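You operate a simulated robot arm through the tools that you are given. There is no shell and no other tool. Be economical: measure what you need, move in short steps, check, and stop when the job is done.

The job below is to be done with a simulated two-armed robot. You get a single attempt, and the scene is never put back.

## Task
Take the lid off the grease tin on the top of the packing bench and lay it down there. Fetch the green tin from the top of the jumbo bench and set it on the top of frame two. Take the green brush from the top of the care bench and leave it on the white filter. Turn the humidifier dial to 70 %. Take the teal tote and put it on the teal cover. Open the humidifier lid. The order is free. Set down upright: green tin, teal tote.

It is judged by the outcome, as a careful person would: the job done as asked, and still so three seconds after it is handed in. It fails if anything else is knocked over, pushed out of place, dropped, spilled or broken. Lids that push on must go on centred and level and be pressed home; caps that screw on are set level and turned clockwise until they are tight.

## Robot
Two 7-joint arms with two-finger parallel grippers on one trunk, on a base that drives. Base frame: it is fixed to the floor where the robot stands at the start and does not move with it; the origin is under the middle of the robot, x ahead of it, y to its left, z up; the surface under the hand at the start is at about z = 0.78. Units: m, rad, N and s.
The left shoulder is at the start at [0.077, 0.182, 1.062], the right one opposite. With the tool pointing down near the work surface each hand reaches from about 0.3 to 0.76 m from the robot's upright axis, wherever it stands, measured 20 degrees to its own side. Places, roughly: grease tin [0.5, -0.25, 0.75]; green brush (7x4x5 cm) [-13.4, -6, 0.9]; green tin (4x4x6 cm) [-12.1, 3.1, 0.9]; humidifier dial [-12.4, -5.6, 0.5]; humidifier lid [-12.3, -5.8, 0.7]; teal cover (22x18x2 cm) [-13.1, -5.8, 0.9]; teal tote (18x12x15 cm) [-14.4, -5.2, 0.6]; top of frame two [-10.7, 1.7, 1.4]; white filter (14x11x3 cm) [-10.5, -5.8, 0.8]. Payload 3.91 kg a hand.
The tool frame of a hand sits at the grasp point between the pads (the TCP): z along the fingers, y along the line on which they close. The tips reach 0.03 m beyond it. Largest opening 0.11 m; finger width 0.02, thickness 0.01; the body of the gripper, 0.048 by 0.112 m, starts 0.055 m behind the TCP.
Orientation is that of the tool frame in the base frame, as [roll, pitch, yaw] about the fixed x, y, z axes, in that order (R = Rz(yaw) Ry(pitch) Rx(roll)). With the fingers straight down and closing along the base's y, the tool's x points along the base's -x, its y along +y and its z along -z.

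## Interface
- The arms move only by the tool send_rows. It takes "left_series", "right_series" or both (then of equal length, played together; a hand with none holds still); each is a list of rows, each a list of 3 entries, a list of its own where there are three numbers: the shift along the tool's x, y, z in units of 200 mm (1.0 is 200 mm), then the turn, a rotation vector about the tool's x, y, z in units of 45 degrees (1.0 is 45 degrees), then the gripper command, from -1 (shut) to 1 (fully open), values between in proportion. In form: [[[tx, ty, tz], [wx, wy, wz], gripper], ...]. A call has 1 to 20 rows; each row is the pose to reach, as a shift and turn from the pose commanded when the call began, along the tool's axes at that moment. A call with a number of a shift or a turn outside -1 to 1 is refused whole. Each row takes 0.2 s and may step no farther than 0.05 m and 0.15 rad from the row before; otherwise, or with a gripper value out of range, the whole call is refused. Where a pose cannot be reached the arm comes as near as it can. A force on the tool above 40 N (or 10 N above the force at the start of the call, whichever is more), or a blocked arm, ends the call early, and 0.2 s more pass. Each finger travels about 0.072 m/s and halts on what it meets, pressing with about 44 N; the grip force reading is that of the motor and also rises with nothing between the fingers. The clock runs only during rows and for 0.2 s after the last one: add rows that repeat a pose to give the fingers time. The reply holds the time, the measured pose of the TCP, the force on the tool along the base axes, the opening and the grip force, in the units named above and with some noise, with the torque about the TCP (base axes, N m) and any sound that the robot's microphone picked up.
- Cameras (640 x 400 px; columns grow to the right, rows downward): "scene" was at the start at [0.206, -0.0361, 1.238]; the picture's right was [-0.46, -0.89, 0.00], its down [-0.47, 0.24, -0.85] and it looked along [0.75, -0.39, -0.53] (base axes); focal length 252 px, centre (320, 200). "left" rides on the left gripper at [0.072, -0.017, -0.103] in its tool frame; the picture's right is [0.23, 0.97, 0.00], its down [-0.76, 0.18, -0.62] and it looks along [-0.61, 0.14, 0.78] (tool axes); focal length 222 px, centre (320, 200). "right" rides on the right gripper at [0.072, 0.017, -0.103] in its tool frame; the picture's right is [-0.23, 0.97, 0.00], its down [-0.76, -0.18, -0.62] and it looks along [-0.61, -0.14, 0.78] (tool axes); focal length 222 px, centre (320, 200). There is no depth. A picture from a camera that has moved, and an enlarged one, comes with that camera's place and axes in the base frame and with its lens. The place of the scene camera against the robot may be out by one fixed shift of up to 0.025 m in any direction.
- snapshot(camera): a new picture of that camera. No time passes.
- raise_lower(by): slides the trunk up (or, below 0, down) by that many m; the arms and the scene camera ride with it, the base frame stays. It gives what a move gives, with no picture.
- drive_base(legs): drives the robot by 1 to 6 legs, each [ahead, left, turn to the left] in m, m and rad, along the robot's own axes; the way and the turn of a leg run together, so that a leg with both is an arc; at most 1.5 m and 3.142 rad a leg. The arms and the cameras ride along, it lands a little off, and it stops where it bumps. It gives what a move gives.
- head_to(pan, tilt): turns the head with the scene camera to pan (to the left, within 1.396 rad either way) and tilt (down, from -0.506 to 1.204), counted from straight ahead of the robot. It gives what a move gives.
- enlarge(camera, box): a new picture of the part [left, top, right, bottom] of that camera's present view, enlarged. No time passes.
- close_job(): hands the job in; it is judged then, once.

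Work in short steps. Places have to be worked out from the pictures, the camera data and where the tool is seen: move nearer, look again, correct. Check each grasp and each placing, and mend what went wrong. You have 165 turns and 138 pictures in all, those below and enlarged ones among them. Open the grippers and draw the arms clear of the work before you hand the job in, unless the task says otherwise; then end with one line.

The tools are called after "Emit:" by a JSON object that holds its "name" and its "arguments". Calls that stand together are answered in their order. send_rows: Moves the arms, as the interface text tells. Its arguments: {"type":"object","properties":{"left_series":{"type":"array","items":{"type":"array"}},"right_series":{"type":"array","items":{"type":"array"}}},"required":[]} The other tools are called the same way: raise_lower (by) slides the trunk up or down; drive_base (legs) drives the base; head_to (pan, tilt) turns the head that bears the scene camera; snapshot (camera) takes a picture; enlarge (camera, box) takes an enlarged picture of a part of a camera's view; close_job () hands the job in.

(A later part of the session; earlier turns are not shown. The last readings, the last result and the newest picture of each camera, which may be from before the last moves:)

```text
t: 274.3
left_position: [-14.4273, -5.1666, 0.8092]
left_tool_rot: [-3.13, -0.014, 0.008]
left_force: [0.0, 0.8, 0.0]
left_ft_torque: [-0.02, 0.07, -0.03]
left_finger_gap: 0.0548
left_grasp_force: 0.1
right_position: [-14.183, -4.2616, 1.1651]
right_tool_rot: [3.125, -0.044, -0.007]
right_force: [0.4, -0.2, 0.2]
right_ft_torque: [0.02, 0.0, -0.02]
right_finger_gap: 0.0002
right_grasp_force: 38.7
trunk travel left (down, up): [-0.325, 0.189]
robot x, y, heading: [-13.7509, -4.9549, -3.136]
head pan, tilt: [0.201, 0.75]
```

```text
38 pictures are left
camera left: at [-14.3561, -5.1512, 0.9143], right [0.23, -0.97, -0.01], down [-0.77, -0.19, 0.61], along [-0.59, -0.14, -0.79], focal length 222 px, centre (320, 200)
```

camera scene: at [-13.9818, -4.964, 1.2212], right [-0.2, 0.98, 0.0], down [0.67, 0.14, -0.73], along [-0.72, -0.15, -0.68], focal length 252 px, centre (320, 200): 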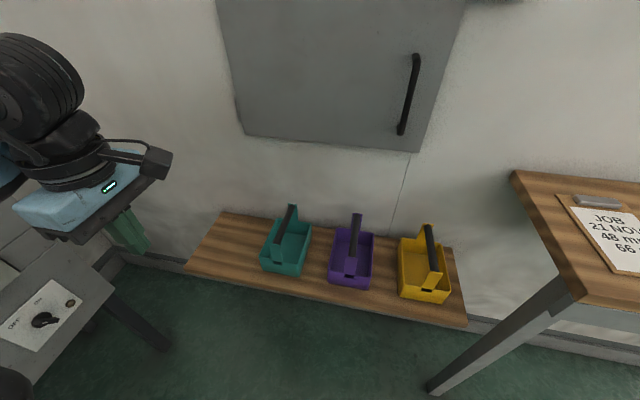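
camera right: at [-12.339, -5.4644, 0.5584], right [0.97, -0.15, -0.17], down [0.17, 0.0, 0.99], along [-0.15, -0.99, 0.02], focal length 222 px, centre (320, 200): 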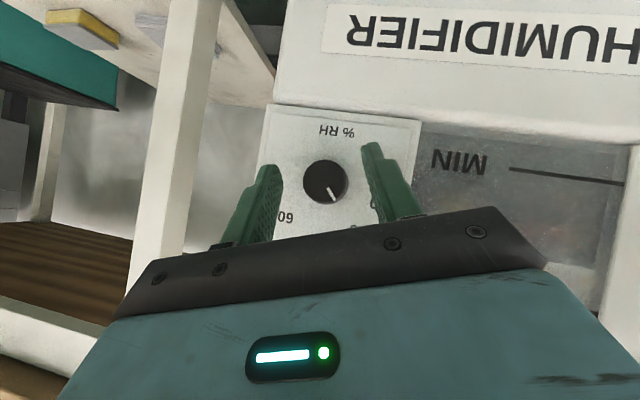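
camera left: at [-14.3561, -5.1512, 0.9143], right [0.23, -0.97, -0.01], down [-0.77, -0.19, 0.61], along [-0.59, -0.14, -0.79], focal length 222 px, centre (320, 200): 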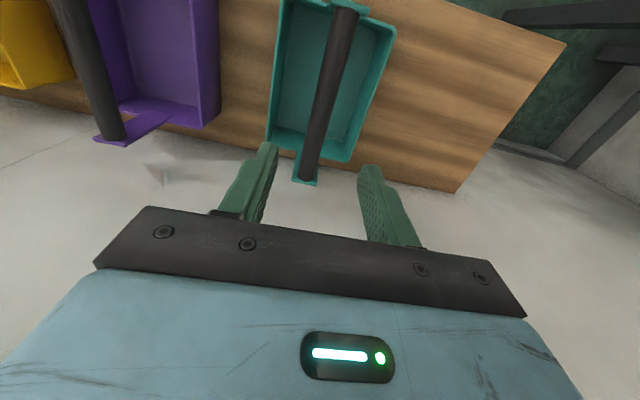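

Well aligned. I descend onto the bar and grip.

Emit:
{"name": "send_rows", "arguments": {"left_series": [[[0, 0.01, 0.2], [0, 0, 0], 0], [[0, 0.01, 0.4], [0, 0, 0], 0], [[0, 0.01, 0.58], [0, 0, 0], 0], [[0, 0.01, 0.73], [0, 0, 0], 0], [[0, 0.01, 0.73], [0, 0, 0], -1], [[0, 0.01, 0.73], [0, 0, 0], -1], [[0, 0.01, 0.73], [0, 0, 0], -1], [[0, 0.01, 0.73], [0, 0, 0], -1]]}}

Emit:
{"name": "send_rows", "arguments": {"left_series": [[[0, 0, -0.05], [0, 0, 0], -1], [[0, 0, -0.15], [0, 0, 0], -1], [[0, 0, -0.25], [0, 0, 0], -1]]}}

Emit:
{"name": "snapshot", "arguments": {"camera": "scene"}}

```text
t: 276.1
left_position: [-14.422, -5.1674, 0.6621]
left_tool_rot: [-3.129, -0.016, 0.008]
left_force: [-1.4, 0.4, 0.0]
left_ft_torque: [-0.01, 0.21, -0.07]
left_finger_gap: 0.0192
left_grasp_force: 43.9
right_position: [-14.1829, -4.2624, 1.1646]
right_tool_rot: [3.126, -0.043, -0.009]
right_force: [0.1, 0.8, 0.8]
right_ft_torque: [0.02, 0.04, -0.01]
right_finger_gap: 0.0
right_grasp_force: 37.9
trunk travel left (down, up): [-0.325, 0.189]
robot x, y, heading: [-13.7527, -4.9518, -3.139]
head pan, tilt: [0.201, 0.75]
```

```text
t: 276.9
left_position: [-14.422, -5.1684, 0.7143]
left_tool_rot: [-3.13, -0.017, 0.008]
left_force: [0.7, 0.1, -2.3]
left_ft_torque: [0.01, 0.05, -0.02]
left_finger_gap: 0.0192
left_grasp_force: 43.3
right_position: [-14.1827, -4.2615, 1.1634]
right_tool_rot: [3.124, -0.044, -0.007]
right_force: [0.2, 0.1, 0.2]
right_ft_torque: [-0.01, 0.04, 0.0]
right_finger_gap: 0.0
right_grasp_force: 37.3
trunk travel left (down, up): [-0.325, 0.189]
robot x, y, heading: [-13.751, -4.9525, -3.131]
head pan, tilt: [0.201, 0.75]
```

```text
37 pictures are left
camera scene: at [-13.9819, -4.9641, 1.2211], right [-0.2, 0.98, 0.0], down [0.67, 0.14, -0.73], along [-0.72, -0.15, -0.68], focal length 252 px, centre (320, 200)
```

scene: 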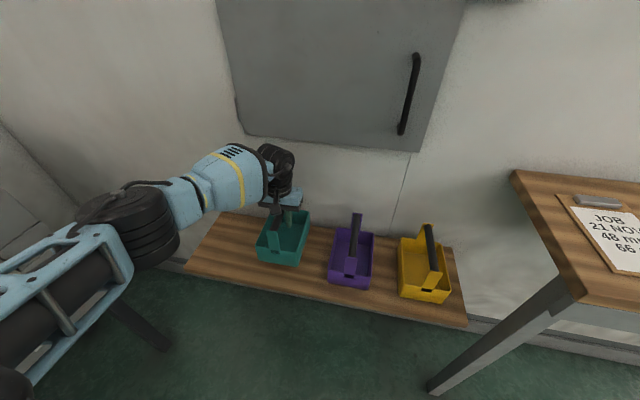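

The tote is up and light. I lift it higher, pull the right arm back, then reverse away from the shelf.

Emit:
{"name": "send_rows", "arguments": {"left_series": [[[0, 0, -0.2], [0, 0, 0], -1], [[0, 0, -0.4], [0, 0, 0], -1], [[0.05, 0, -0.6], [0, 0, 0], -1], [[0.1, 0, -0.8], [0, 0, 0], -1], [[0.2, 0, -0.95], [0, 0, 0], -1]], "right_series": [[[0.2, 0, 0], [0, 0, 0], -1], [[0.4, 0, 0], [0, 0, 0], -1], [[0.6, 0, 0], [0, 0, 0], -1], [[0.8, 0, 0], [0, 0, 0], -1], [[1, 0, 0], [0, 0, 0], -1]]}}

Emit:
{"name": "drive_base", "arguments": {"legs": [[-0.5, -0.25, 0]]}}

Emit:
{"name": "raise_lower", "arguments": {"by": 0.18}}

Emit:
{"name": "drive_base", "arguments": {"legs": [[0, 0, 1.57]]}}

Emit:
{"name": "head_to", "arguments": {"pan": 0.0, "tilt": 0.6}}

Emit:
{"name": "snapshot", "arguments": {"camera": "scene"}}

```text
t: 278.1
left_position: [-14.3835, -5.1713, 0.9056]
left_tool_rot: [-3.128, -0.014, 0.008]
left_force: [0.2, 0.1, -2.8]
left_ft_torque: [0.0, 0.04, -0.03]
left_finger_gap: 0.0197
left_grasp_force: 44.2
right_position: [-13.9915, -4.2057, 1.1854]
right_tool_rot: [3.122, -0.042, -0.005]
right_force: [0.5, -0.3, -0.1]
right_ft_torque: [-0.03, 0.03, 0.01]
right_finger_gap: 0.0
right_grasp_force: 37.6
right hand out of reach, approached as far as the arm can: row 1, 2, 3, 4, 5
trunk travel left (down, up): [-0.325, 0.189]
robot x, y, heading: [-13.7496, -4.9522, -3.139]
head pan, tilt: [0.201, 0.75]
```

```text
t: 281.3
left_position: [-13.8813, -4.9115, 0.9026]
left_tool_rot: [-3.129, -0.016, 0.013]
left_force: [0.7, -0.1, -2.0]
left_ft_torque: [0.0, 0.0, 0.03]
left_finger_gap: 0.0188
left_grasp_force: 43.8
right_position: [-13.4971, -3.9426, 1.1858]
right_tool_rot: [3.122, -0.045, -0.003]
right_force: [0.2, 0.9, -0.2]
right_ft_torque: [-0.02, -0.01, -0.01]
right_finger_gap: 0.0
right_grasp_force: 38.2
trunk travel left (down, up): [-0.325, 0.189]
robot x, y, heading: [-13.2524, -4.6865, -3.134]
head pan, tilt: [0.201, 0.75]
```

```text
t: 283.3
left_position: [-13.8822, -4.9117, 1.0811]
left_tool_rot: [-3.129, -0.02, 0.013]
left_force: [0.4, -0.2, -3.7]
left_ft_torque: [0.01, 0.02, 0.0]
left_finger_gap: 0.0189
left_grasp_force: 44.1
right_position: [-13.4983, -3.9428, 1.3646]
right_tool_rot: [3.122, -0.046, -0.002]
right_force: [-0.1, -0.5, -0.6]
right_ft_torque: [0.0, -0.01, 0.03]
right_finger_gap: 0.0
right_grasp_force: 37.5
trunk travel left (down, up): [-0.505, 0.009]
robot x, y, heading: [-13.2471, -4.6849, -3.139]
head pan, tilt: [0.201, 0.75]
```

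```text
t: 287.5
left_position: [-13.0484, -5.3298, 1.082]
left_tool_rot: [-3.129, -0.015, 1.552]
left_force: [-0.5, -0.2, -1.8]
left_ft_torque: [-0.01, 0.0, 0.0]
left_finger_gap: 0.0189
left_grasp_force: 43.8
right_position: [-14.0015, -4.9138, 1.3663]
right_tool_rot: [3.124, -0.044, 1.538]
right_force: [0.3, -0.4, 0.4]
right_ft_torque: [0.0, 0.02, 0.02]
right_finger_gap: 0.0
right_grasp_force: 37.8
trunk travel left (down, up): [-0.505, 0.009]
robot x, y, heading: [-13.2486, -4.6888, -1.596]
head pan, tilt: [0.201, 0.75]
```

```text
t: 288.2
left_position: [-13.0482, -5.3289, 1.0823]
left_tool_rot: [-3.129, -0.017, 1.552]
left_force: [0.0, 0.6, -2.5]
left_ft_torque: [-0.02, 0.01, 0.01]
left_finger_gap: 0.0191
left_grasp_force: 44.2
right_position: [-14.0011, -4.9144, 1.3657]
right_tool_rot: [3.124, -0.043, 1.537]
right_force: [0.1, 0.0, -1.4]
right_ft_torque: [0.03, -0.03, -0.03]
right_finger_gap: 0.0
right_grasp_force: 38.2
trunk travel left (down, up): [-0.505, 0.009]
robot x, y, heading: [-13.2507, -4.6864, -1.593]
head pan, tilt: [0.0, 0.6]
```

```text
36 pictures are left
camera scene: at [-13.2633, -4.7955, 1.4387], right [-1.0, 0.02, 0.0], down [0.01, 0.57, -0.82], along [-0.02, -0.82, -0.57], focal length 252 px, centre (320, 200)
```

scene: 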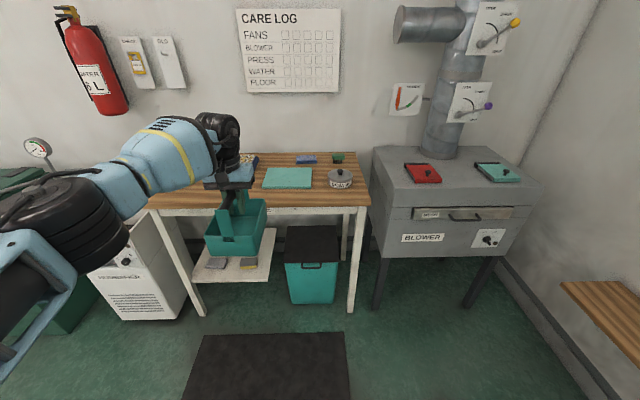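

The cover lies near (-13.15, -5.75). I turn the tote 90° so its long side follows the cover's, then drive forward.

Emit:
{"name": "send_rows", "arguments": {"left_series": [[[0, -0.07, -0.02], [0, 0, -0.167], -1], [[0, -0.15, -0.04], [0, 0, -0.333], -1], [[0, -0.22, -0.06], [0, 0, -0.5], -1], [[0, -0.3, -0.08], [0, 0, -0.667], -1], [[0, -0.37, -0.1], [0, 0, -0.833], -1], [[0, -0.45, -0.12], [0, 0, -1], -1]]}}

Emit:
{"name": "send_rows", "arguments": {"left_series": [[[0, 0, 0], [0, 0, -0.167], -1], [[0, 0, 0], [0, 0, -0.333], -1], [[0, 0, 0], [0, 0, -0.5], -1], [[0, 0, 0], [0, 0, -0.667], -1], [[0, 0, 0], [0, 0, -0.833], -1], [[0, 0, 0], [0, 0, -0.97], -1]]}}

Emit:
{"name": "drive_base", "arguments": {"legs": [[0.33, 0, 0.02]]}}

Emit:
{"name": "snapshot", "arguments": {"camera": "left"}}

Emit:
{"name": "snapshot", "arguments": {"camera": "scene"}}

```text
t: 289.6
left_position: [-13.1372, -5.3276, 1.1089]
left_tool_rot: [3.138, -0.019, 2.341]
left_force: [-0.4, 0.8, -3.2]
left_ft_torque: [-0.04, 0.01, -0.02]
left_finger_gap: 0.0191
left_grasp_force: 44.0
right_position: [-14.0028, -4.9141, 1.3655]
right_tool_rot: [3.122, -0.043, 1.538]
right_force: [0.8, 0.3, -0.3]
right_ft_torque: [-0.03, -0.01, -0.01]
right_finger_gap: 0.0
right_grasp_force: 37.9
trunk travel left (down, up): [-0.505, 0.009]
robot x, y, heading: [-13.2531, -4.6889, -1.59]
head pan, tilt: [0.0, 0.6]
```

```text
t: 291.0
left_position: [-13.1378, -5.3275, 1.109]
left_tool_rot: [3.128, -0.011, 3.102]
left_force: [0.6, 0.3, -2.8]
left_ft_torque: [0.04, 0.0, 0.0]
left_finger_gap: 0.019
left_grasp_force: 43.9
right_position: [-14.0026, -4.9142, 1.3662]
right_tool_rot: [3.125, -0.043, 1.536]
right_force: [-0.3, -0.3, -0.6]
right_ft_torque: [-0.01, 0.01, -0.01]
right_finger_gap: 0.0
right_grasp_force: 38.1
trunk travel left (down, up): [-0.505, 0.009]
robot x, y, heading: [-13.2487, -4.6899, -1.599]
head pan, tilt: [0.0, 0.6]
```

```text
t: 293.1
left_position: [-13.124, -5.6458, 1.1095]
left_tool_rot: [3.126, -0.012, 3.127]
left_force: [-0.1, 0.8, -2.2]
left_ft_torque: [0.04, 0.0, -0.02]
left_finger_gap: 0.0191
left_grasp_force: 43.9
right_position: [-13.9989, -5.2548, 1.3666]
right_tool_rot: [3.122, -0.043, 1.563]
right_force: [0.6, 0.0, -0.6]
right_ft_torque: [0.01, 0.01, 0.01]
right_finger_gap: 0.0
right_grasp_force: 37.6
trunk travel left (down, up): [-0.505, 0.009]
robot x, y, heading: [-13.2514, -5.0099, -1.569]
head pan, tilt: [0.0, 0.6]
```

```text
35 pictures are left
camera left: at [-13.1953, -5.6635, 1.2138], right [-0.21, 0.98, 0.02], down [0.77, 0.16, 0.62], along [0.6, 0.14, -0.79], focal length 222 px, centre (320, 200)
```

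left: 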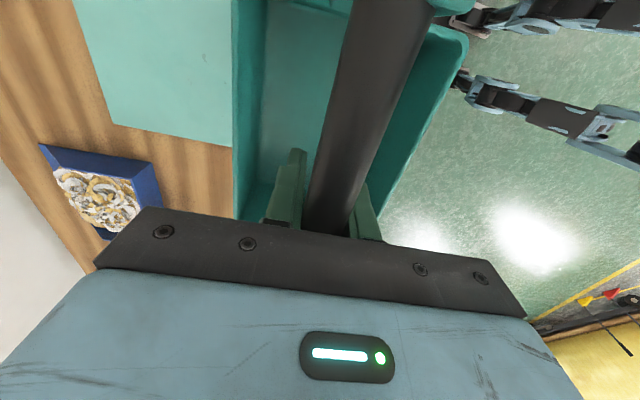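

```text
34 pictures are left
camera scene: at [-13.264, -5.116, 1.4389], right [-1.0, 0.0, 0.0], down [0.0, 0.56, -0.83], along [0.0, -0.83, -0.56], focal length 252 px, centre (320, 200)
```

scene: 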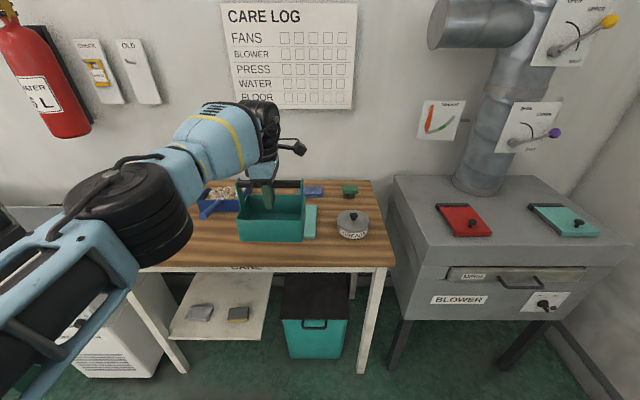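

The cover centre works out near (-13.14, -5.81). I drive 10 cm forward, then centre the tote over it.

Emit:
{"name": "drive_base", "arguments": {"legs": [[0.1, 0, 0]]}}

Emit:
{"name": "send_rows", "arguments": {"left_series": [[[0.05, -0.15, 0], [0, 0, 0], -1], [[0.1, -0.32, 0], [0, 0, 0], -1], [[0.1, -0.32, 0], [0, 0, 0], -1]]}}

Emit:
{"name": "snapshot", "arguments": {"camera": "left"}}

Emit:
{"name": "snapshot", "arguments": {"camera": "scene"}}

```text
t: 294.3
left_position: [-13.1237, -5.7432, 1.1086]
left_tool_rot: [3.128, -0.013, 3.125]
left_force: [-0.6, -0.1, -2.2]
left_ft_torque: [0.01, 0.01, 0.0]
left_finger_gap: 0.0193
left_grasp_force: 43.9
right_position: [-14.0002, -5.3518, 1.367]
right_tool_rot: [3.122, -0.043, 1.565]
right_force: [-0.1, -0.3, -0.4]
right_ft_torque: [0.01, -0.01, 0.0]
right_finger_gap: 0.0004
right_grasp_force: 37.8
trunk travel left (down, up): [-0.505, 0.009]
robot x, y, heading: [-13.2524, -5.1133, -1.569]
head pan, tilt: [0.0, 0.6]
```

```text
t: 295.1
left_position: [-13.1264, -5.7465, 1.1049]
left_tool_rot: [3.126, -0.012, 3.125]
left_force: [-0.6, 0.1, -2.2]
left_ft_torque: [0.01, 0.0, -0.03]
left_finger_gap: 0.0191
left_grasp_force: 43.9
left hand out of reach, approached as far as the arm can: row 1, 2, 3
right_position: [-13.9987, -5.353, 1.3674]
right_tool_rot: [3.122, -0.043, 1.563]
right_force: [0.4, -0.1, -0.4]
right_ft_torque: [0.0, 0.01, -0.01]
right_finger_gap: 0.0003
right_grasp_force: 38.1
trunk travel left (down, up): [-0.505, 0.009]
robot x, y, heading: [-13.2485, -5.1087, -1.57]
head pan, tilt: [0.0, 0.6]
```

```text
33 pictures are left
camera left: at [-13.1972, -5.764, 1.2095], right [-0.21, 0.98, 0.02], down [0.77, 0.16, 0.62], along [0.6, 0.14, -0.79], focal length 222 px, centre (320, 200)
```

left: 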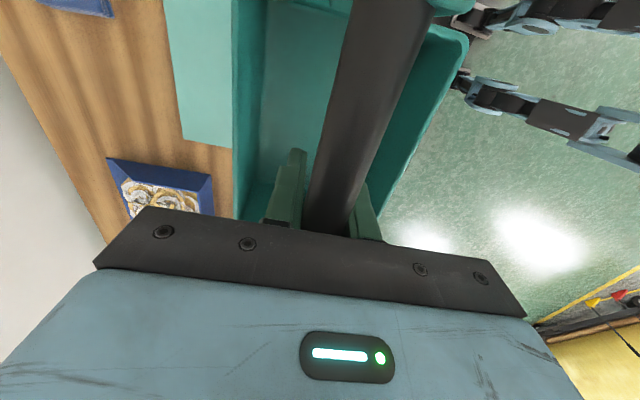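

```text
32 pictures are left
camera scene: at [-13.2637, -5.2153, 1.4387], right [-1.0, 0.0, 0.0], down [0.0, 0.57, -0.82], along [0.0, -0.82, -0.57], focal length 252 px, centre (320, 200)
```

scene: 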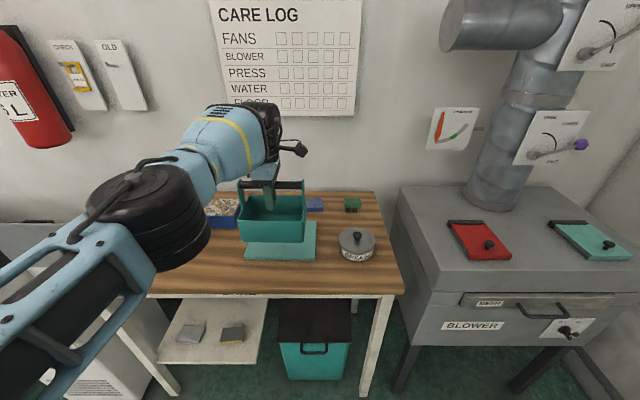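

The tote is over the cover but needs 7 cm farther back and 2 cm right; I'll do it with the base.

Emit:
{"name": "drive_base", "arguments": {"legs": [[0.07, -0.015, 0]]}}

Emit:
{"name": "send_rows", "arguments": {"left_series": [[[0, 0, 0.08], [0, 0, 0], -1], [[0, 0, 0.16], [0, 0, 0], -1], [[0, 0, 0.2], [0, 0, 0], -1]]}}

Emit:
{"name": "enlarge", "arguments": {"camera": "scene", "box": [180, 150, 380, 300]}}

Emit:
{"name": "snapshot", "arguments": {"camera": "left"}}

```text
t: 296.1
left_position: [-13.1408, -5.8144, 1.1054]
left_tool_rot: [3.13, -0.012, 3.127]
left_force: [-0.8, -0.6, -2.5]
left_ft_torque: [0.01, -0.01, 0.0]
left_finger_gap: 0.0193
left_grasp_force: 44.3
right_position: [-14.0139, -5.4192, 1.3668]
right_tool_rot: [3.125, -0.041, 1.562]
right_force: [-0.5, -1.0, -0.3]
right_ft_torque: [0.01, -0.01, 0.01]
right_finger_gap: 0.0
right_grasp_force: 38.1
trunk travel left (down, up): [-0.505, 0.009]
robot x, y, heading: [-13.2675, -5.1764, -1.567]
head pan, tilt: [0.0, 0.6]
```

```text
t: 296.9
left_position: [-13.1412, -5.8146, 1.0642]
left_tool_rot: [3.128, -0.012, 3.124]
left_force: [0.5, -0.5, -2.1]
left_ft_torque: [0.01, 0.02, 0.0]
left_finger_gap: 0.0191
left_grasp_force: 43.3
right_position: [-14.013, -5.4208, 1.3658]
right_tool_rot: [3.125, -0.043, 1.562]
right_force: [-0.2, 1.2, -0.6]
right_ft_torque: [0.04, 0.01, 0.03]
right_finger_gap: 0.0
right_grasp_force: 38.0
trunk travel left (down, up): [-0.505, 0.009]
robot x, y, heading: [-13.2714, -5.1733, -1.57]
head pan, tilt: [0.0, 0.6]
```

```text
2.67 times, centred on (280, 225) of scene
camera zoom: at [-13.2784, -5.2836, 1.4387], right [-1.0, 0.0, 0.0], down [0.0, 0.57, -0.82], along [0.0, -0.82, -0.57], focal length 672 px, centre (427, 133)
```

zoom: 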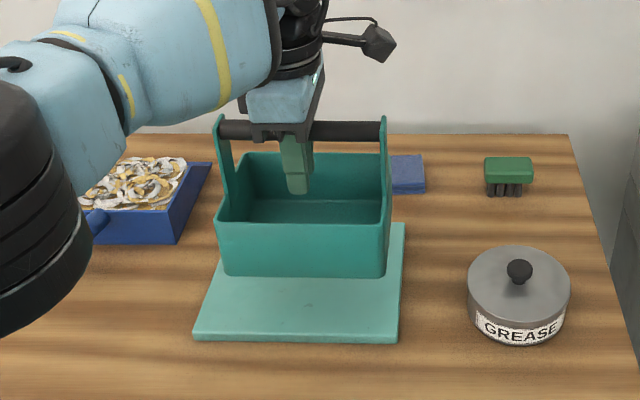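

```text
30 pictures are left
camera left: at [-13.2125, -5.8312, 1.1693], right [-0.21, 0.98, 0.02], down [0.77, 0.16, 0.62], along [0.6, 0.14, -0.79], focal length 222 px, centre (320, 200)
```

left: 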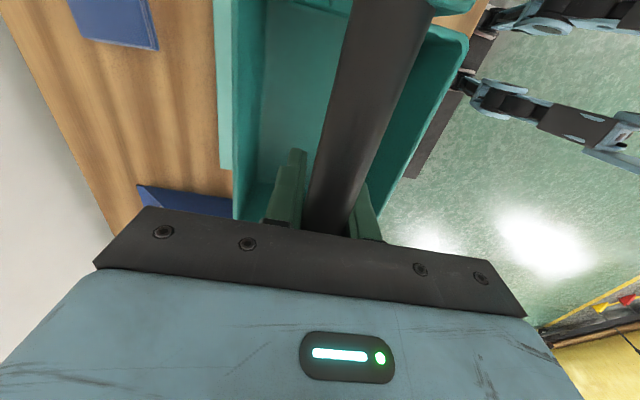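

The tote is nearly centred; I nudge 1.8 cm forward and lower it gently until contact.

Emit:
{"name": "drive_base", "arguments": {"legs": [[0.018, -0.005, 0]]}}

Emit:
{"name": "send_rows", "arguments": {"left_series": [[[0, 0, 0.06], [0, 0, 0], -1], [[0, 0, 0.12], [0, 0, 0], -1], [[0, 0, 0.16], [0, 0, 0], -1], [[0, 0, 0.19], [0, 0, 0], -1], [[0, 0, 0.22], [0, 0, 0], -1], [[0, 0, 0.25], [0, 0, 0], -1]]}}

Emit:
{"name": "enlarge", "arguments": {"camera": "scene", "box": [180, 150, 380, 300]}}

```text
t: 297.7
left_position: [-13.1452, -5.8292, 1.0671]
left_tool_rot: [3.13, -0.014, 3.123]
left_force: [0.1, 1.2, -1.7]
left_ft_torque: [-0.01, -0.02, 0.0]
left_finger_gap: 0.0191
left_grasp_force: 44.3
right_position: [-14.0173, -5.4346, 1.3677]
right_tool_rot: [3.124, -0.042, 1.563]
right_force: [-0.4, 1.0, -0.3]
right_ft_torque: [-0.02, 0.04, 0.0]
right_finger_gap: 0.0
right_grasp_force: 38.2
trunk travel left (down, up): [-0.505, 0.009]
robot x, y, heading: [-13.2696, -5.1953, -1.568]
head pan, tilt: [0.0, 0.6]
```

```text
t: 299.1
left_position: [-13.147, -5.8297, 1.0135]
left_tool_rot: [3.128, -0.011, 3.125]
left_force: [-0.5, -0.1, -1.8]
left_ft_torque: [-0.02, -0.04, -0.01]
left_finger_gap: 0.0192
left_grasp_force: 43.7
right_position: [-14.0198, -5.4381, 1.3669]
right_tool_rot: [3.124, -0.044, 1.564]
right_force: [0.9, -0.6, -0.1]
right_ft_torque: [-0.03, 0.02, 0.03]
right_finger_gap: 0.0001
right_grasp_force: 37.5
trunk travel left (down, up): [-0.505, 0.009]
robot x, y, heading: [-13.2739, -5.1931, -1.566]
head pan, tilt: [0.0, 0.6]
```

```text
2.67 times, centred on (280, 225) of scene
camera zoom: at [-13.2833, -5.3008, 1.4387], right [-1.0, 0.0, 0.0], down [0.0, 0.57, -0.82], along [0.0, -0.82, -0.57], focal length 672 px, centre (427, 133)
```

zoom: 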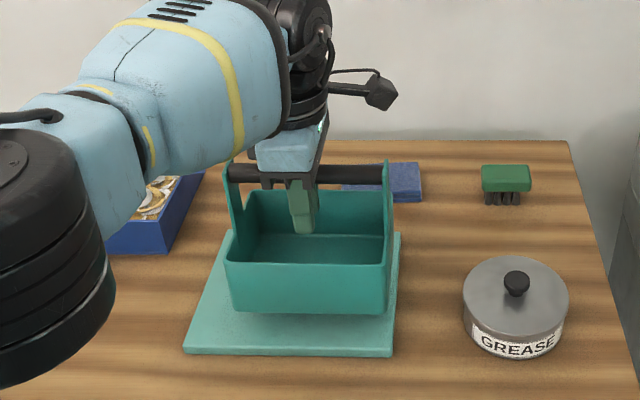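

The tote is almost down; in this view it sits slightly toward the back, so I move 1.8 cm back and continue lowering.

Emit:
{"name": "drive_base", "arguments": {"legs": [[-0.018, 0, 0]]}}

Emit:
{"name": "send_rows", "arguments": {"left_series": [[[0, 0, 0.02], [0, 0, 0], -1], [[0, 0, 0.035], [0, 0, 0], -1], [[0, 0, 0.05], [0, 0, 0], -1], [[0, 0, 0.065], [0, 0, 0], -1], [[0, 0, 0.08], [0, 0, 0], -1], [[0, 0, 0.095], [0, 0, 0], -1], [[0, 0, 0.11], [0, 0, 0], -1], [[0, 0, 0.125], [0, 0, 0], -1]]}}

```text
t: 299.9
left_position: [-13.1457, -5.8145, 1.0111]
left_tool_rot: [3.123, -0.012, 3.126]
left_force: [1.3, 0.2, -2.2]
left_ft_torque: [-0.02, 0.02, 0.01]
left_finger_gap: 0.0187
left_grasp_force: 44.0
right_position: [-14.0193, -5.4242, 1.3644]
right_tool_rot: [3.124, -0.047, 1.562]
right_force: [0.3, -0.2, -0.5]
right_ft_torque: [0.01, -0.03, 0.02]
right_finger_gap: 0.0
right_grasp_force: 37.8
trunk travel left (down, up): [-0.505, 0.009]
robot x, y, heading: [-13.268, -5.1789, -1.567]
head pan, tilt: [0.0, 0.6]
```

```text
t: 301.7
left_position: [-13.1459, -5.8102, 0.9894]
left_tool_rot: [3.127, -0.014, 3.126]
left_force: [0.5, -0.4, -2.4]
left_ft_torque: [0.02, 0.03, 0.02]
left_finger_gap: 0.0191
left_grasp_force: 44.1
right_position: [-14.0186, -5.4201, 1.3656]
right_tool_rot: [3.125, -0.043, 1.561]
right_force: [0.3, -0.6, 0.3]
right_ft_torque: [0.02, 0.01, -0.01]
right_finger_gap: 0.0002
right_grasp_force: 37.7
trunk travel left (down, up): [-0.505, 0.009]
robot x, y, heading: [-13.2709, -5.1768, -1.57]
head pan, tilt: [0.0, 0.6]
```

Still no contact; continuing down in small steps.

Emit:
{"name": "send_rows", "arguments": {"left_series": [[[0, 0, 0.02], [0, 0, 0], -1], [[0, 0, 0.035], [0, 0, 0], -1], [[0, 0, 0.05], [0, 0, 0], -1], [[0, 0, 0.065], [0, 0, 0], -1], [[0, 0, 0.08], [0, 0, 0], -1], [[0, 0, 0.095], [0, 0, 0], -1], [[0, 0, 0.11], [0, 0, 0], -1], [[0, 0, 0.125], [0, 0, 0], -1]]}}

Emit:
{"name": "enlarge", "arguments": {"camera": "scene", "box": [180, 150, 380, 300]}}

```text
t: 303.3
left_position: [-13.1463, -5.8093, 0.9779]
left_tool_rot: [-3.14, -0.012, 3.125]
left_force: [2.7, 5.5, 27.4]
left_ft_torque: [0.0, -0.14, -0.11]
left_finger_gap: 0.0189
left_grasp_force: 43.5
left hand out of reach, approached as far as the arm can: row 7, 8
right_position: [-14.0192, -5.4178, 1.3655]
right_tool_rot: [3.123, -0.042, 1.562]
right_force: [-0.3, -0.4, -0.8]
right_ft_torque: [0.01, 0.01, -0.03]
right_finger_gap: 0.0
right_grasp_force: 37.7
trunk travel left (down, up): [-0.505, 0.009]
robot x, y, heading: [-13.2708, -5.1764, -1.572]
head pan, tilt: [0.0, 0.6]
stopped in row 8 (left hand): the force on the tool passed its limit at 42 N (the readings are from after the stop); the commanded pose is now the measured one
```

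```text
2.67 times, centred on (280, 225) of scene
camera zoom: at [-13.2836, -5.2795, 1.439], right [-1.0, 0.0, 0.0], down [0.0, 0.56, -0.83], along [0.0, -0.83, -0.56], focal length 672 px, centre (427, 133)
```

zoom: 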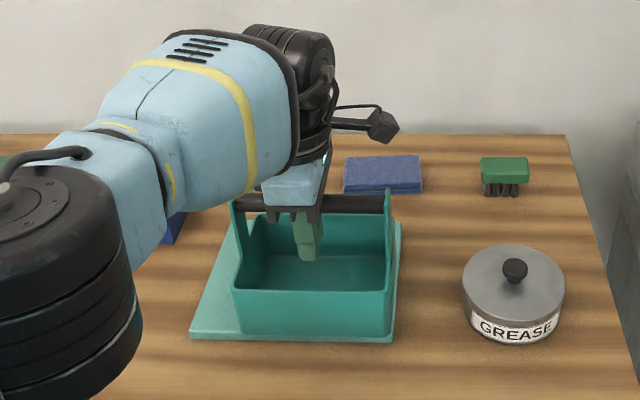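

Contact — but the tote's front edge is at the cover's front edge. I lift slightly, go 2.8 cm farther back and set it down again.

Emit:
{"name": "send_rows", "arguments": {"left_series": [[[0, 0, -0.05], [0, 0, 0], -1], [[0, 0, -0.08], [0, 0, 0], -1]]}}

Emit:
{"name": "drive_base", "arguments": {"legs": [[0.03, 0, 0]]}}

Emit:
{"name": "send_rows", "arguments": {"left_series": [[[0, 0, 0.02], [0, 0, 0], -1], [[0, 0, 0.035], [0, 0, 0], -1], [[0, 0, 0.05], [0, 0, 0], -1], [[0, 0, 0.065], [0, 0, 0], -1], [[0, 0, 0.08], [0, 0, 0], -1], [[0, 0, 0.09], [0, 0, 0], -1]]}}

Emit:
{"name": "enlarge", "arguments": {"camera": "scene", "box": [180, 150, 380, 300]}}

```text
t: 303.9
left_position: [-13.146, -5.8088, 0.9845]
left_tool_rot: [3.133, -0.01, 3.126]
left_force: [-0.7, 0.1, -3.5]
left_ft_torque: [0.0, -0.01, 0.04]
left_finger_gap: 0.0193
left_grasp_force: 44.0
right_position: [-14.0181, -5.4209, 1.3667]
right_tool_rot: [3.122, -0.045, 1.564]
right_force: [-0.5, -0.3, 0.3]
right_ft_torque: [0.03, 0.0, 0.01]
right_finger_gap: 0.0002
right_grasp_force: 38.1
trunk travel left (down, up): [-0.505, 0.009]
robot x, y, heading: [-13.275, -5.1792, -1.567]
head pan, tilt: [0.0, 0.6]
```

```text
t: 304.7
left_position: [-13.146, -5.8386, 0.9897]
left_tool_rot: [3.139, -0.013, 3.124]
left_force: [0.0, 0.1, -3.0]
left_ft_torque: [-0.03, -0.03, 0.01]
left_finger_gap: 0.019
left_grasp_force: 44.2
right_position: [-14.0189, -5.4466, 1.3666]
right_tool_rot: [3.126, -0.041, 1.56]
right_force: [0.0, 1.2, 0.3]
right_ft_torque: [0.0, 0.0, 0.01]
right_finger_gap: 0.0
right_grasp_force: 38.2
trunk travel left (down, up): [-0.505, 0.009]
robot x, y, heading: [-13.2702, -5.2065, -1.572]
head pan, tilt: [0.0, 0.6]
```

```text
t: 306.1
left_position: [-13.1477, -5.8409, 0.9766]
left_tool_rot: [-3.136, -0.013, 3.124]
left_force: [2.3, -10.1, 29.9]
left_ft_torque: [0.3, 0.07, -0.05]
left_finger_gap: 0.0193
left_grasp_force: 44.1
right_position: [-14.0193, -5.4479, 1.3681]
right_tool_rot: [3.123, -0.039, 1.561]
right_force: [0.3, -0.2, 1.5]
right_ft_torque: [-0.01, 0.0, -0.01]
right_finger_gap: 0.0
right_grasp_force: 38.0
trunk travel left (down, up): [-0.505, 0.009]
robot x, y, heading: [-13.2696, -5.2081, -1.566]
head pan, tilt: [0.0, 0.6]
```

```text
2.67 times, centred on (280, 225) of scene
camera zoom: at [-13.2836, -5.3103, 1.4396], right [-1.0, 0.0, 0.0], down [0.0, 0.56, -0.83], along [0.0, -0.83, -0.56], focal length 672 px, centre (427, 133)
```

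zoom: 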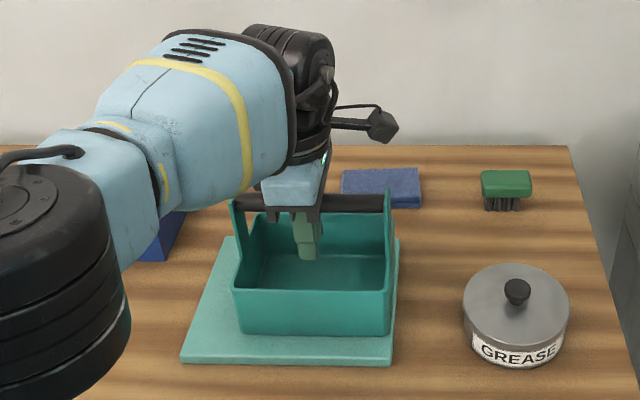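

Depth is good; sideways it's flush with the cover's right edge, so I shift 1.8 cm left and set down again.

Emit:
{"name": "send_rows", "arguments": {"left_series": [[[0, 0, -0.05], [0, 0, 0], -1], [[0, 0, -0.08], [0, 0, 0], -1]]}}

Emit:
{"name": "drive_base", "arguments": {"legs": [[0, 0.02, 0]]}}

Emit:
{"name": "send_rows", "arguments": {"left_series": [[[0, 0, 0.02], [0, 0, 0], -1], [[0, 0, 0.035], [0, 0, 0], -1], [[0, 0, 0.05], [0, 0, 0], -1], [[0, 0, 0.065], [0, 0, 0], -1], [[0, 0, 0.08], [0, 0, 0], -1]]}}

Emit:
{"name": "enlarge", "arguments": {"camera": "scene", "box": [180, 150, 380, 300]}}

```text
t: 306.7
left_position: [-13.1485, -5.8389, 0.9846]
left_tool_rot: [3.132, -0.011, 3.122]
left_force: [-0.3, 0.1, -2.3]
left_ft_torque: [0.03, -0.03, -0.03]
left_finger_gap: 0.0191
left_grasp_force: 44.4
right_position: [-14.0191, -5.4509, 1.3653]
right_tool_rot: [3.124, -0.047, 1.56]
right_force: [-0.2, 0.2, -0.5]
right_ft_torque: [0.02, 0.02, 0.04]
right_finger_gap: 0.0002
right_grasp_force: 37.8
trunk travel left (down, up): [-0.505, 0.009]
robot x, y, heading: [-13.2698, -5.2071, -1.569]
head pan, tilt: [0.0, 0.6]
```

```text
t: 307.6
left_position: [-13.1293, -5.8398, 0.9876]
left_tool_rot: [3.136, -0.012, 3.123]
left_force: [0.1, -0.2, -3.2]
left_ft_torque: [0.03, -0.05, -0.03]
left_finger_gap: 0.0194
left_grasp_force: 43.4
right_position: [-14.0013, -5.4491, 1.3661]
right_tool_rot: [3.124, -0.044, 1.561]
right_force: [-0.9, -0.8, 0.1]
right_ft_torque: [0.0, -0.01, 0.0]
right_finger_gap: 0.0
right_grasp_force: 38.0
trunk travel left (down, up): [-0.505, 0.009]
robot x, y, heading: [-13.2514, -5.2071, -1.563]
head pan, tilt: [0.0, 0.6]
```

```text
t: 308.8
left_position: [-13.1275, -5.8414, 0.9765]
left_tool_rot: [-3.136, -0.014, 3.124]
left_force: [2.0, -10.5, 24.8]
left_ft_torque: [0.34, 0.03, -0.02]
left_finger_gap: 0.019
left_grasp_force: 44.1
right_position: [-14.0001, -5.4466, 1.3665]
right_tool_rot: [3.121, -0.038, 1.562]
right_force: [0.6, 0.5, 0.5]
right_ft_torque: [0.02, 0.01, 0.0]
right_finger_gap: 0.0
right_grasp_force: 37.7
trunk travel left (down, up): [-0.505, 0.009]
robot x, y, heading: [-13.2503, -5.2082, -1.572]
head pan, tilt: [0.0, 0.6]
```

```text
2.67 times, centred on (280, 225) of scene
camera zoom: at [-13.2644, -5.3108, 1.4395], right [-1.0, 0.0, 0.0], down [0.0, 0.56, -0.83], along [0.0, -0.83, -0.56], focal length 672 px, centre (427, 133)
```

zoom: 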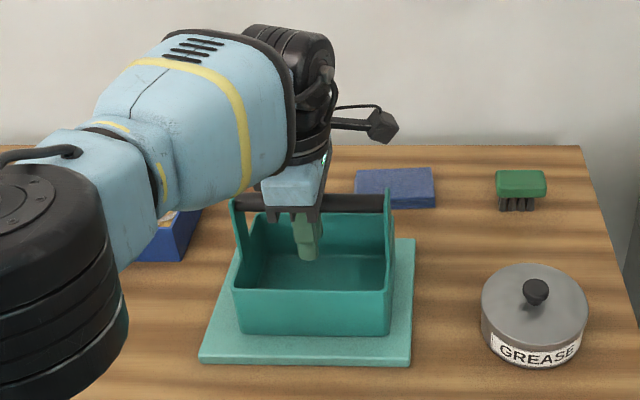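

Tote centred on the cover. I release and rise.

Emit:
{"name": "send_rows", "arguments": {"left_series": [[[0, 0, -0.01], [0, 0, 0], -0.6], [[0, 0, -0.01], [0, 0, 0], -0.2], [[0, 0, -0.01], [0, 0, 0], -0.2], [[0, 0, -0.2], [0, 0, 0], -0.2], [[0, 0, -0.4], [0, 0, 0], -0.2], [[0, 0, -0.6], [0, 0, 0], -0.2], [[0, 0, -0.75], [0, 0, 0], -0.1]]}}

Emit:
{"name": "drive_base", "arguments": {"legs": [[0.0, -0.25, 0]]}}

Emit:
{"name": "snapshot", "arguments": {"camera": "left"}}

Emit:
{"name": "snapshot", "arguments": {"camera": "scene"}}

```text
t: 310.4
left_position: [-13.1271, -5.8384, 1.1229]
left_tool_rot: [3.137, -0.013, 3.121]
left_force: [-0.5, 0.0, -0.4]
left_ft_torque: [-0.01, 0.0, -0.02]
left_finger_gap: 0.0497
left_grasp_force: 0.0
right_position: [-14.0001, -5.4479, 1.3655]
right_tool_rot: [3.123, -0.043, 1.559]
right_force: [0.1, 0.2, 0.5]
right_ft_torque: [-0.03, 0.02, -0.02]
right_finger_gap: 0.0
right_grasp_force: 38.0
trunk travel left (down, up): [-0.505, 0.009]
robot x, y, heading: [-13.2528, -5.2077, -1.57]
head pan, tilt: [0.0, 0.6]
```

```text
t: 313.2
left_position: [-13.3743, -5.8398, 1.1225]
left_tool_rot: [3.139, -0.014, 3.123]
left_force: [0.0, -0.1, 0.6]
left_ft_torque: [0.01, -0.01, -0.02]
left_finger_gap: 0.0493
left_grasp_force: 0.1
right_position: [-14.2492, -5.45, 1.3657]
right_tool_rot: [3.123, -0.045, 1.561]
right_force: [-0.4, -0.1, -0.8]
right_ft_torque: [0.01, -0.01, 0.0]
right_finger_gap: 0.0
right_grasp_force: 37.9
trunk travel left (down, up): [-0.505, 0.009]
robot x, y, heading: [-13.5002, -5.2048, -1.567]
head pan, tilt: [0.0, 0.6]
```

```text
25 pictures are left
camera left: at [-13.4458, -5.8559, 1.2279], right [-0.21, 0.98, 0.01], down [0.77, 0.16, 0.61], along [0.6, 0.13, -0.79], focal length 222 px, centre (320, 200)
```

left: 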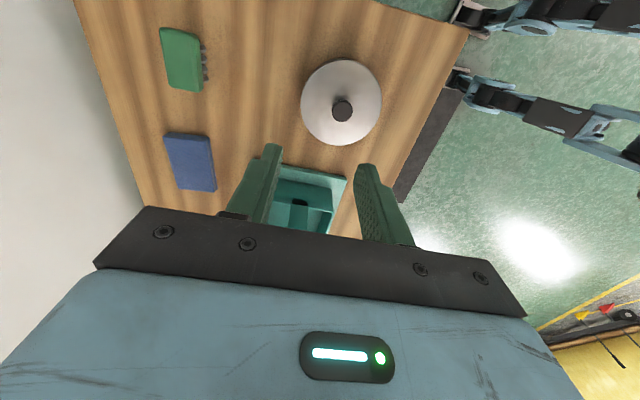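

```text
24 pictures are left
camera scene: at [-13.5125, -5.3131, 1.4388], right [-1.0, 0.0, 0.0], down [0.0, 0.56, -0.83], along [0.0, -0.83, -0.56], focal length 252 px, centre (320, 200)
```

scene: 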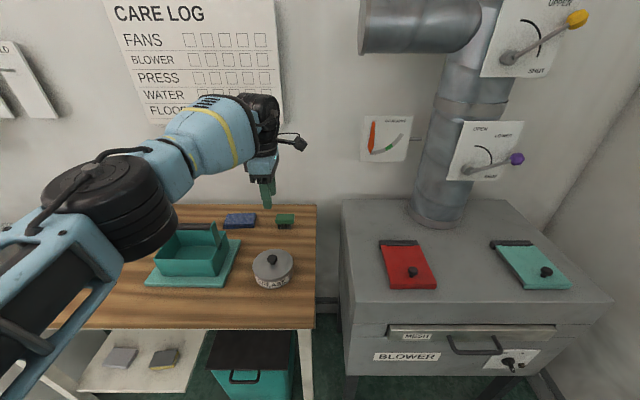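

Brush at about (-13.37, -6.03), long side along x. I turn the left hand to close along x (better reach) while edging the base forward.

Emit:
{"name": "drive_base", "arguments": {"legs": [[0.1, 0, 0]]}}

Emit:
{"name": "send_rows", "arguments": {"left_series": [[[0, 0, 0], [0, 0, 0.167], 0.3], [[0, 0, 0], [0, 0, 0.333], 0.6], [[0, 0, 0], [0, 0, 0.5], 0.8], [[0, 0, 0], [0, 0, 0.667], 0.8], [[0, 0, 0], [0, 0, 0.833], 0.8], [[0, 0, 0], [0, 0, 1], 0.8]]}}

Emit:
{"name": "send_rows", "arguments": {"left_series": [[[0, 0, 0], [0, 0, 0.167], 0.8], [[0, 0, 0], [0, 0, 0.333], 0.8], [[0, 0, 0], [0, 0, 0.5], 0.8], [[0, 0, 0], [0, 0, 0.667], 0.8], [[0, 0, 0], [0, 0, 0.833], 0.8], [[0, 0, 0], [0, 0, 0.98], 0.8]]}}

Emit:
{"name": "snapshot", "arguments": {"camera": "left"}}

```text
t: 314.3
left_position: [-13.3738, -5.9358, 1.1239]
left_tool_rot: [3.138, -0.016, 3.124]
left_force: [0.0, 0.9, 0.4]
left_ft_torque: [-0.02, 0.02, -0.02]
left_finger_gap: 0.0495
left_grasp_force: 0.1
right_position: [-14.2478, -5.5467, 1.366]
right_tool_rot: [3.123, -0.043, 1.559]
right_force: [0.0, -0.1, 1.7]
right_ft_torque: [-0.01, 0.02, 0.01]
right_finger_gap: 0.0001
right_grasp_force: 38.0
trunk travel left (down, up): [-0.505, 0.009]
robot x, y, heading: [-13.5001, -5.3033, -1.566]
head pan, tilt: [0.0, 0.6]
```

```text
t: 315.7
left_position: [-13.3749, -5.9358, 1.1228]
left_tool_rot: [-3.137, -0.012, 2.333]
left_force: [0.0, -0.5, -0.3]
left_ft_torque: [0.0, 0.02, 0.02]
left_finger_gap: 0.099
left_grasp_force: 0.1
right_position: [-14.2492, -5.5465, 1.3656]
right_tool_rot: [3.124, -0.044, 1.561]
right_force: [0.6, 0.7, 0.4]
right_ft_torque: [-0.01, 0.01, 0.01]
right_finger_gap: 0.0001
right_grasp_force: 37.8
trunk travel left (down, up): [-0.505, 0.009]
robot x, y, heading: [-13.5019, -5.3062, -1.568]
head pan, tilt: [0.0, 0.6]
```

```text
t: 317.1
left_position: [-13.3759, -5.9371, 1.1232]
left_tool_rot: [-3.128, -0.004, 1.566]
left_force: [-0.1, 0.3, 0.4]
left_ft_torque: [0.01, 0.0, 0.01]
left_finger_gap: 0.0992
left_grasp_force: 0.1
right_position: [-14.2474, -5.5464, 1.3659]
right_tool_rot: [3.123, -0.044, 1.561]
right_force: [-0.3, -0.7, -0.1]
right_ft_torque: [-0.01, 0.0, -0.02]
right_finger_gap: 0.0
right_grasp_force: 37.3
trunk travel left (down, up): [-0.505, 0.009]
robot x, y, heading: [-13.4987, -5.3028, -1.567]
head pan, tilt: [0.0, 0.6]
```

```text
23 pictures are left
camera left: at [-13.3896, -5.8651, 1.2282], right [0.97, 0.22, -0.01], down [0.18, -0.77, 0.62], along [0.13, -0.6, -0.79], focal length 222 px, centre (320, 200)
```

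left: 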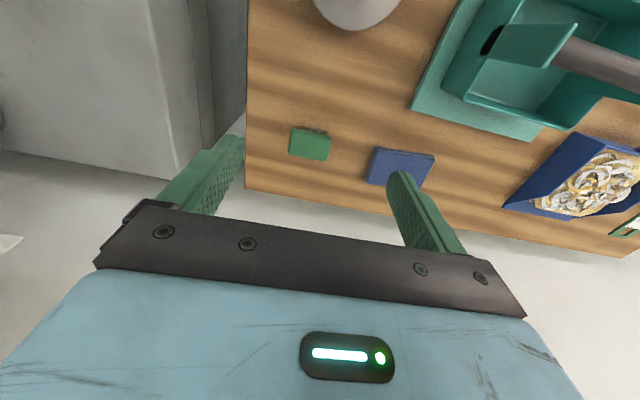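

Brush block at (-13.376, -6.017, top ≈0.89). I go over it and down.

Emit:
{"name": "send_rows", "arguments": {"left_series": [[[-0.2, 0, 0], [0, 0, 0], 0.8], [[-0.4, 0, 0.1], [0, 0, 0], 0.8], [[-0.4, 0, 0.3], [0, 0, 0], 0.8], [[-0.4, 0, 0.5], [0, 0, 0], 0.8], [[-0.4, 0, 0.7], [0, 0, 0], 0.8], [[-0.4, 0, 0.85], [0, 0, 0], 0.8]]}}

Emit:
{"name": "snapshot", "arguments": {"camera": "left"}}

```text
t: 318.5
left_position: [-13.3702, -5.9398, 0.9724]
left_tool_rot: [-3.13, -0.005, 1.57]
left_force: [-0.8, 0.5, 0.5]
left_ft_torque: [0.02, -0.02, 0.0]
left_finger_gap: 0.0991
left_grasp_force: 0.1
left hand out of reach, approached as far as the arm can: row 1, 2, 3, 4, 5, 6
right_position: [-14.2502, -5.5464, 1.3665]
right_tool_rot: [3.124, -0.045, 1.562]
right_force: [0.1, -0.6, 0.1]
right_ft_torque: [0.04, -0.02, 0.01]
right_finger_gap: 0.0001
right_grasp_force: 37.0
trunk travel left (down, up): [-0.505, 0.009]
robot x, y, heading: [-13.5007, -5.3078, -1.569]
head pan, tilt: [0.0, 0.6]
```

```text
22 pictures are left
camera left: at [-13.3849, -5.8684, 1.0778], right [0.97, 0.22, -0.01], down [0.18, -0.77, 0.62], along [0.13, -0.6, -0.79], focal length 222 px, centre (320, 200)
```

left: 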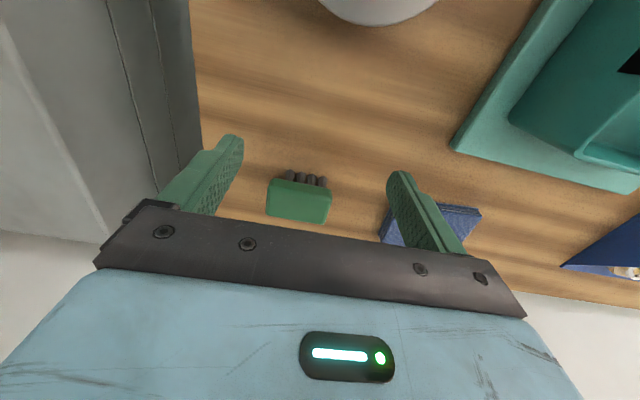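

The forward reach is limited at this lateral angle. I shift the base 12 cm right so the brush lies more to the arm's own side, and retry.

Emit:
{"name": "drive_base", "arguments": {"legs": [[0.0, -0.12, 0]]}}

Emit:
{"name": "send_rows", "arguments": {"left_series": [[[-0.1, 0.15, -0.05], [0, 0, 0], 0.8], [[-0.2, 0.3, -0.1], [0, 0, 0], 0.8], [[-0.3, 0.45, -0.1], [0, 0, 0], 0.8], [[-0.4, 0.57, -0.1], [0, 0, 0], 0.8]]}}

```text
t: 320.2
left_position: [-13.4874, -5.9404, 0.9736]
left_tool_rot: [-3.128, -0.006, 1.57]
left_force: [0.9, -0.6, 0.1]
left_ft_torque: [0.0, 0.02, -0.02]
left_finger_gap: 0.0988
left_grasp_force: 0.2
right_position: [-14.3675, -5.5484, 1.3672]
right_tool_rot: [3.125, -0.043, 1.562]
right_force: [-0.2, 0.3, -0.3]
right_ft_torque: [-0.01, -0.02, -0.01]
right_finger_gap: 0.0002
right_grasp_force: 37.9
trunk travel left (down, up): [-0.505, 0.009]
robot x, y, heading: [-13.62, -5.3074, -1.565]
head pan, tilt: [0.0, 0.6]
```

```text
t: 321.2
left_position: [-13.4018, -5.9554, 0.9761]
left_tool_rot: [-3.125, 0.013, 1.565]
left_force: [0.3, 0.1, 0.9]
left_ft_torque: [-0.02, 0.05, 0.03]
left_finger_gap: 0.0991
left_grasp_force: 0.0
left hand out of reach, approached as far as the arm can: row 1, 2, 3, 4
right_position: [-14.365, -5.5496, 1.3686]
right_tool_rot: [3.126, -0.045, 1.563]
right_force: [0.7, 0.3, 0.4]
right_ft_torque: [-0.02, 0.06, 0.0]
right_finger_gap: 0.0
right_grasp_force: 37.7
trunk travel left (down, up): [-0.505, 0.009]
robot x, y, heading: [-13.6193, -5.3006, -1.562]
head pan, tilt: [0.0, 0.6]
```

Reach is capped near 0.69 m, so I tilt the hand forward ~24° to gain the missing few centimetres.

Emit:
{"name": "send_rows", "arguments": {"left_series": [[[-0.08, 0.03, 0], [0, -0.14, 0], 0.8], [[-0.16, 0.06, 0], [0, -0.27, 0], 0.8], [[-0.24, 0.1, 0], [0, -0.4, 0], 0.8], [[-0.31, 0.13, 0], [0, -0.535, 0], 0.8], [[-0.31, 0.13, 0], [0, -0.535, 0], 0.8]]}}

Emit:
{"name": "snapshot", "arguments": {"camera": "left"}}

```text
t: 322.4
left_position: [-13.3744, -6.0157, 0.9794]
left_tool_rot: [-3.128, 0.416, 1.576]
left_force: [-0.6, 0.2, -0.5]
left_ft_torque: [0.02, 0.02, -0.01]
left_finger_gap: 0.0988
left_grasp_force: 0.1
left hand out of reach, approached as far as the arm can: row 1
right_position: [-14.3679, -5.5489, 1.3672]
right_tool_rot: [3.123, -0.044, 1.562]
right_force: [-0.1, -0.3, 0.3]
right_ft_torque: [-0.02, -0.01, 0.0]
right_finger_gap: 0.0
right_grasp_force: 38.0
trunk travel left (down, up): [-0.505, 0.009]
robot x, y, heading: [-13.6219, -5.3065, -1.57]
head pan, tilt: [0.0, 0.6]
```

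```text
21 pictures are left
camera left: at [-13.3911, -5.9081, 1.0447], right [0.97, 0.21, -0.1], down [0.19, -0.44, 0.88], along [0.14, -0.87, -0.47], focal length 222 px, centre (320, 200)
```

left: 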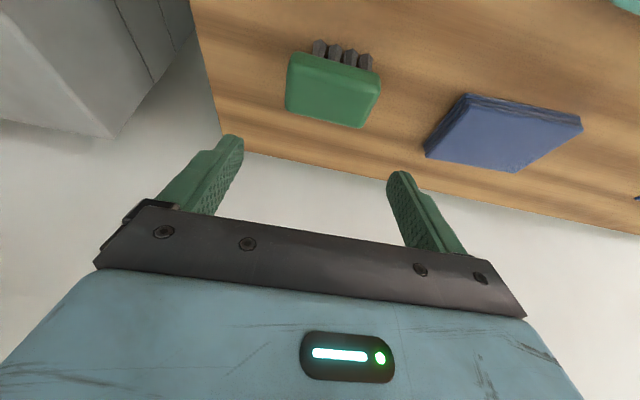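

Emit:
{"name": "send_rows", "arguments": {"left_series": [[[0.04, 0, 0.11], [0, 0, 0], 0.7], [[0.08, 0, 0.21], [0, 0, 0], 0.7], [[0.13, 0, 0.32], [0, 0, 0], 0.7], [[0.172, 0, 0.427], [0, 0, 0], 0.7], [[0.172, 0, 0.427], [0, 0, 0], 0], [[0.172, 0, 0.427], [0, 0, 0], -1], [[0.172, 0, 0.427], [0, 0, 0], -1], [[0.172, 0, 0.427], [0, 0, 0], -1]]}}

Emit:
{"name": "send_rows", "arguments": {"left_series": [[[-0.04, 0, -0.1], [0, 0, 0], -1], [[-0.08, 0, -0.2], [0, 0, 0], -1], [[-0.13, 0, -0.32], [0, 0, 0], -1], [[-0.2, 0, -0.5], [0, 0, 0], -1]]}}

Emit:
{"name": "snapshot", "arguments": {"camera": "left"}}

```text
t: 324.2
left_position: [-13.3769, -6.0084, 0.8954]
left_tool_rot: [-3.128, 0.419, 1.575]
left_force: [2.8, -5.4, 13.8]
left_ft_torque: [-0.11, -0.24, -0.03]
left_finger_gap: 0.0655
left_grasp_force: 43.9
left hand out of reach, approached as far as the arm can: row 3, 4, 5, 6, 7, 8
right_position: [-14.3679, -5.5464, 1.3671]
right_tool_rot: [3.123, -0.043, 1.561]
right_force: [-0.1, 0.9, 0.7]
right_ft_torque: [0.02, 0.0, 0.01]
right_finger_gap: 0.0
right_grasp_force: 37.8
trunk travel left (down, up): [-0.505, 0.009]
robot x, y, heading: [-13.6188, -5.3038, -1.567]
head pan, tilt: [0.0, 0.6]
```

```text
t: 325.2
left_position: [-13.3738, -6.002, 1.0022]
left_tool_rot: [-3.127, 0.417, 1.577]
left_force: [-0.5, -0.4, -0.6]
left_ft_torque: [0.01, 0.0, 0.01]
left_finger_gap: 0.0652
left_grasp_force: 43.6
right_position: [-14.3677, -5.5467, 1.3663]
right_tool_rot: [3.124, -0.042, 1.563]
right_force: [-0.4, 0.3, -0.5]
right_ft_torque: [-0.04, -0.01, 0.0]
right_finger_gap: 0.0
right_grasp_force: 37.7
trunk travel left (down, up): [-0.505, 0.009]
robot x, y, heading: [-13.6237, -5.302, -1.565]
head pan, tilt: [0.0, 0.6]
```

```text
20 pictures are left
camera left: at [-13.3903, -5.8955, 1.0681], right [0.97, 0.21, -0.1], down [0.19, -0.44, 0.88], along [0.14, -0.87, -0.47], focal length 222 px, centre (320, 200)
```

left: 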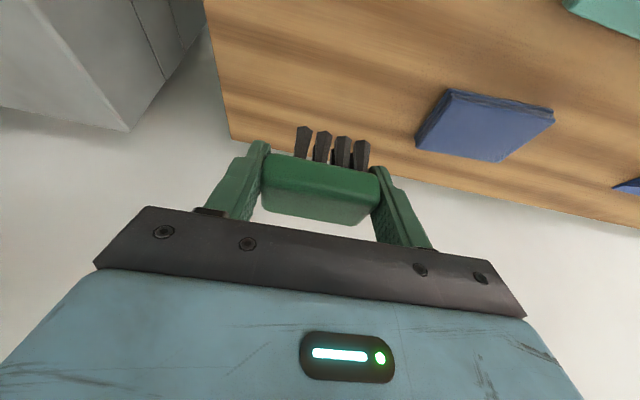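

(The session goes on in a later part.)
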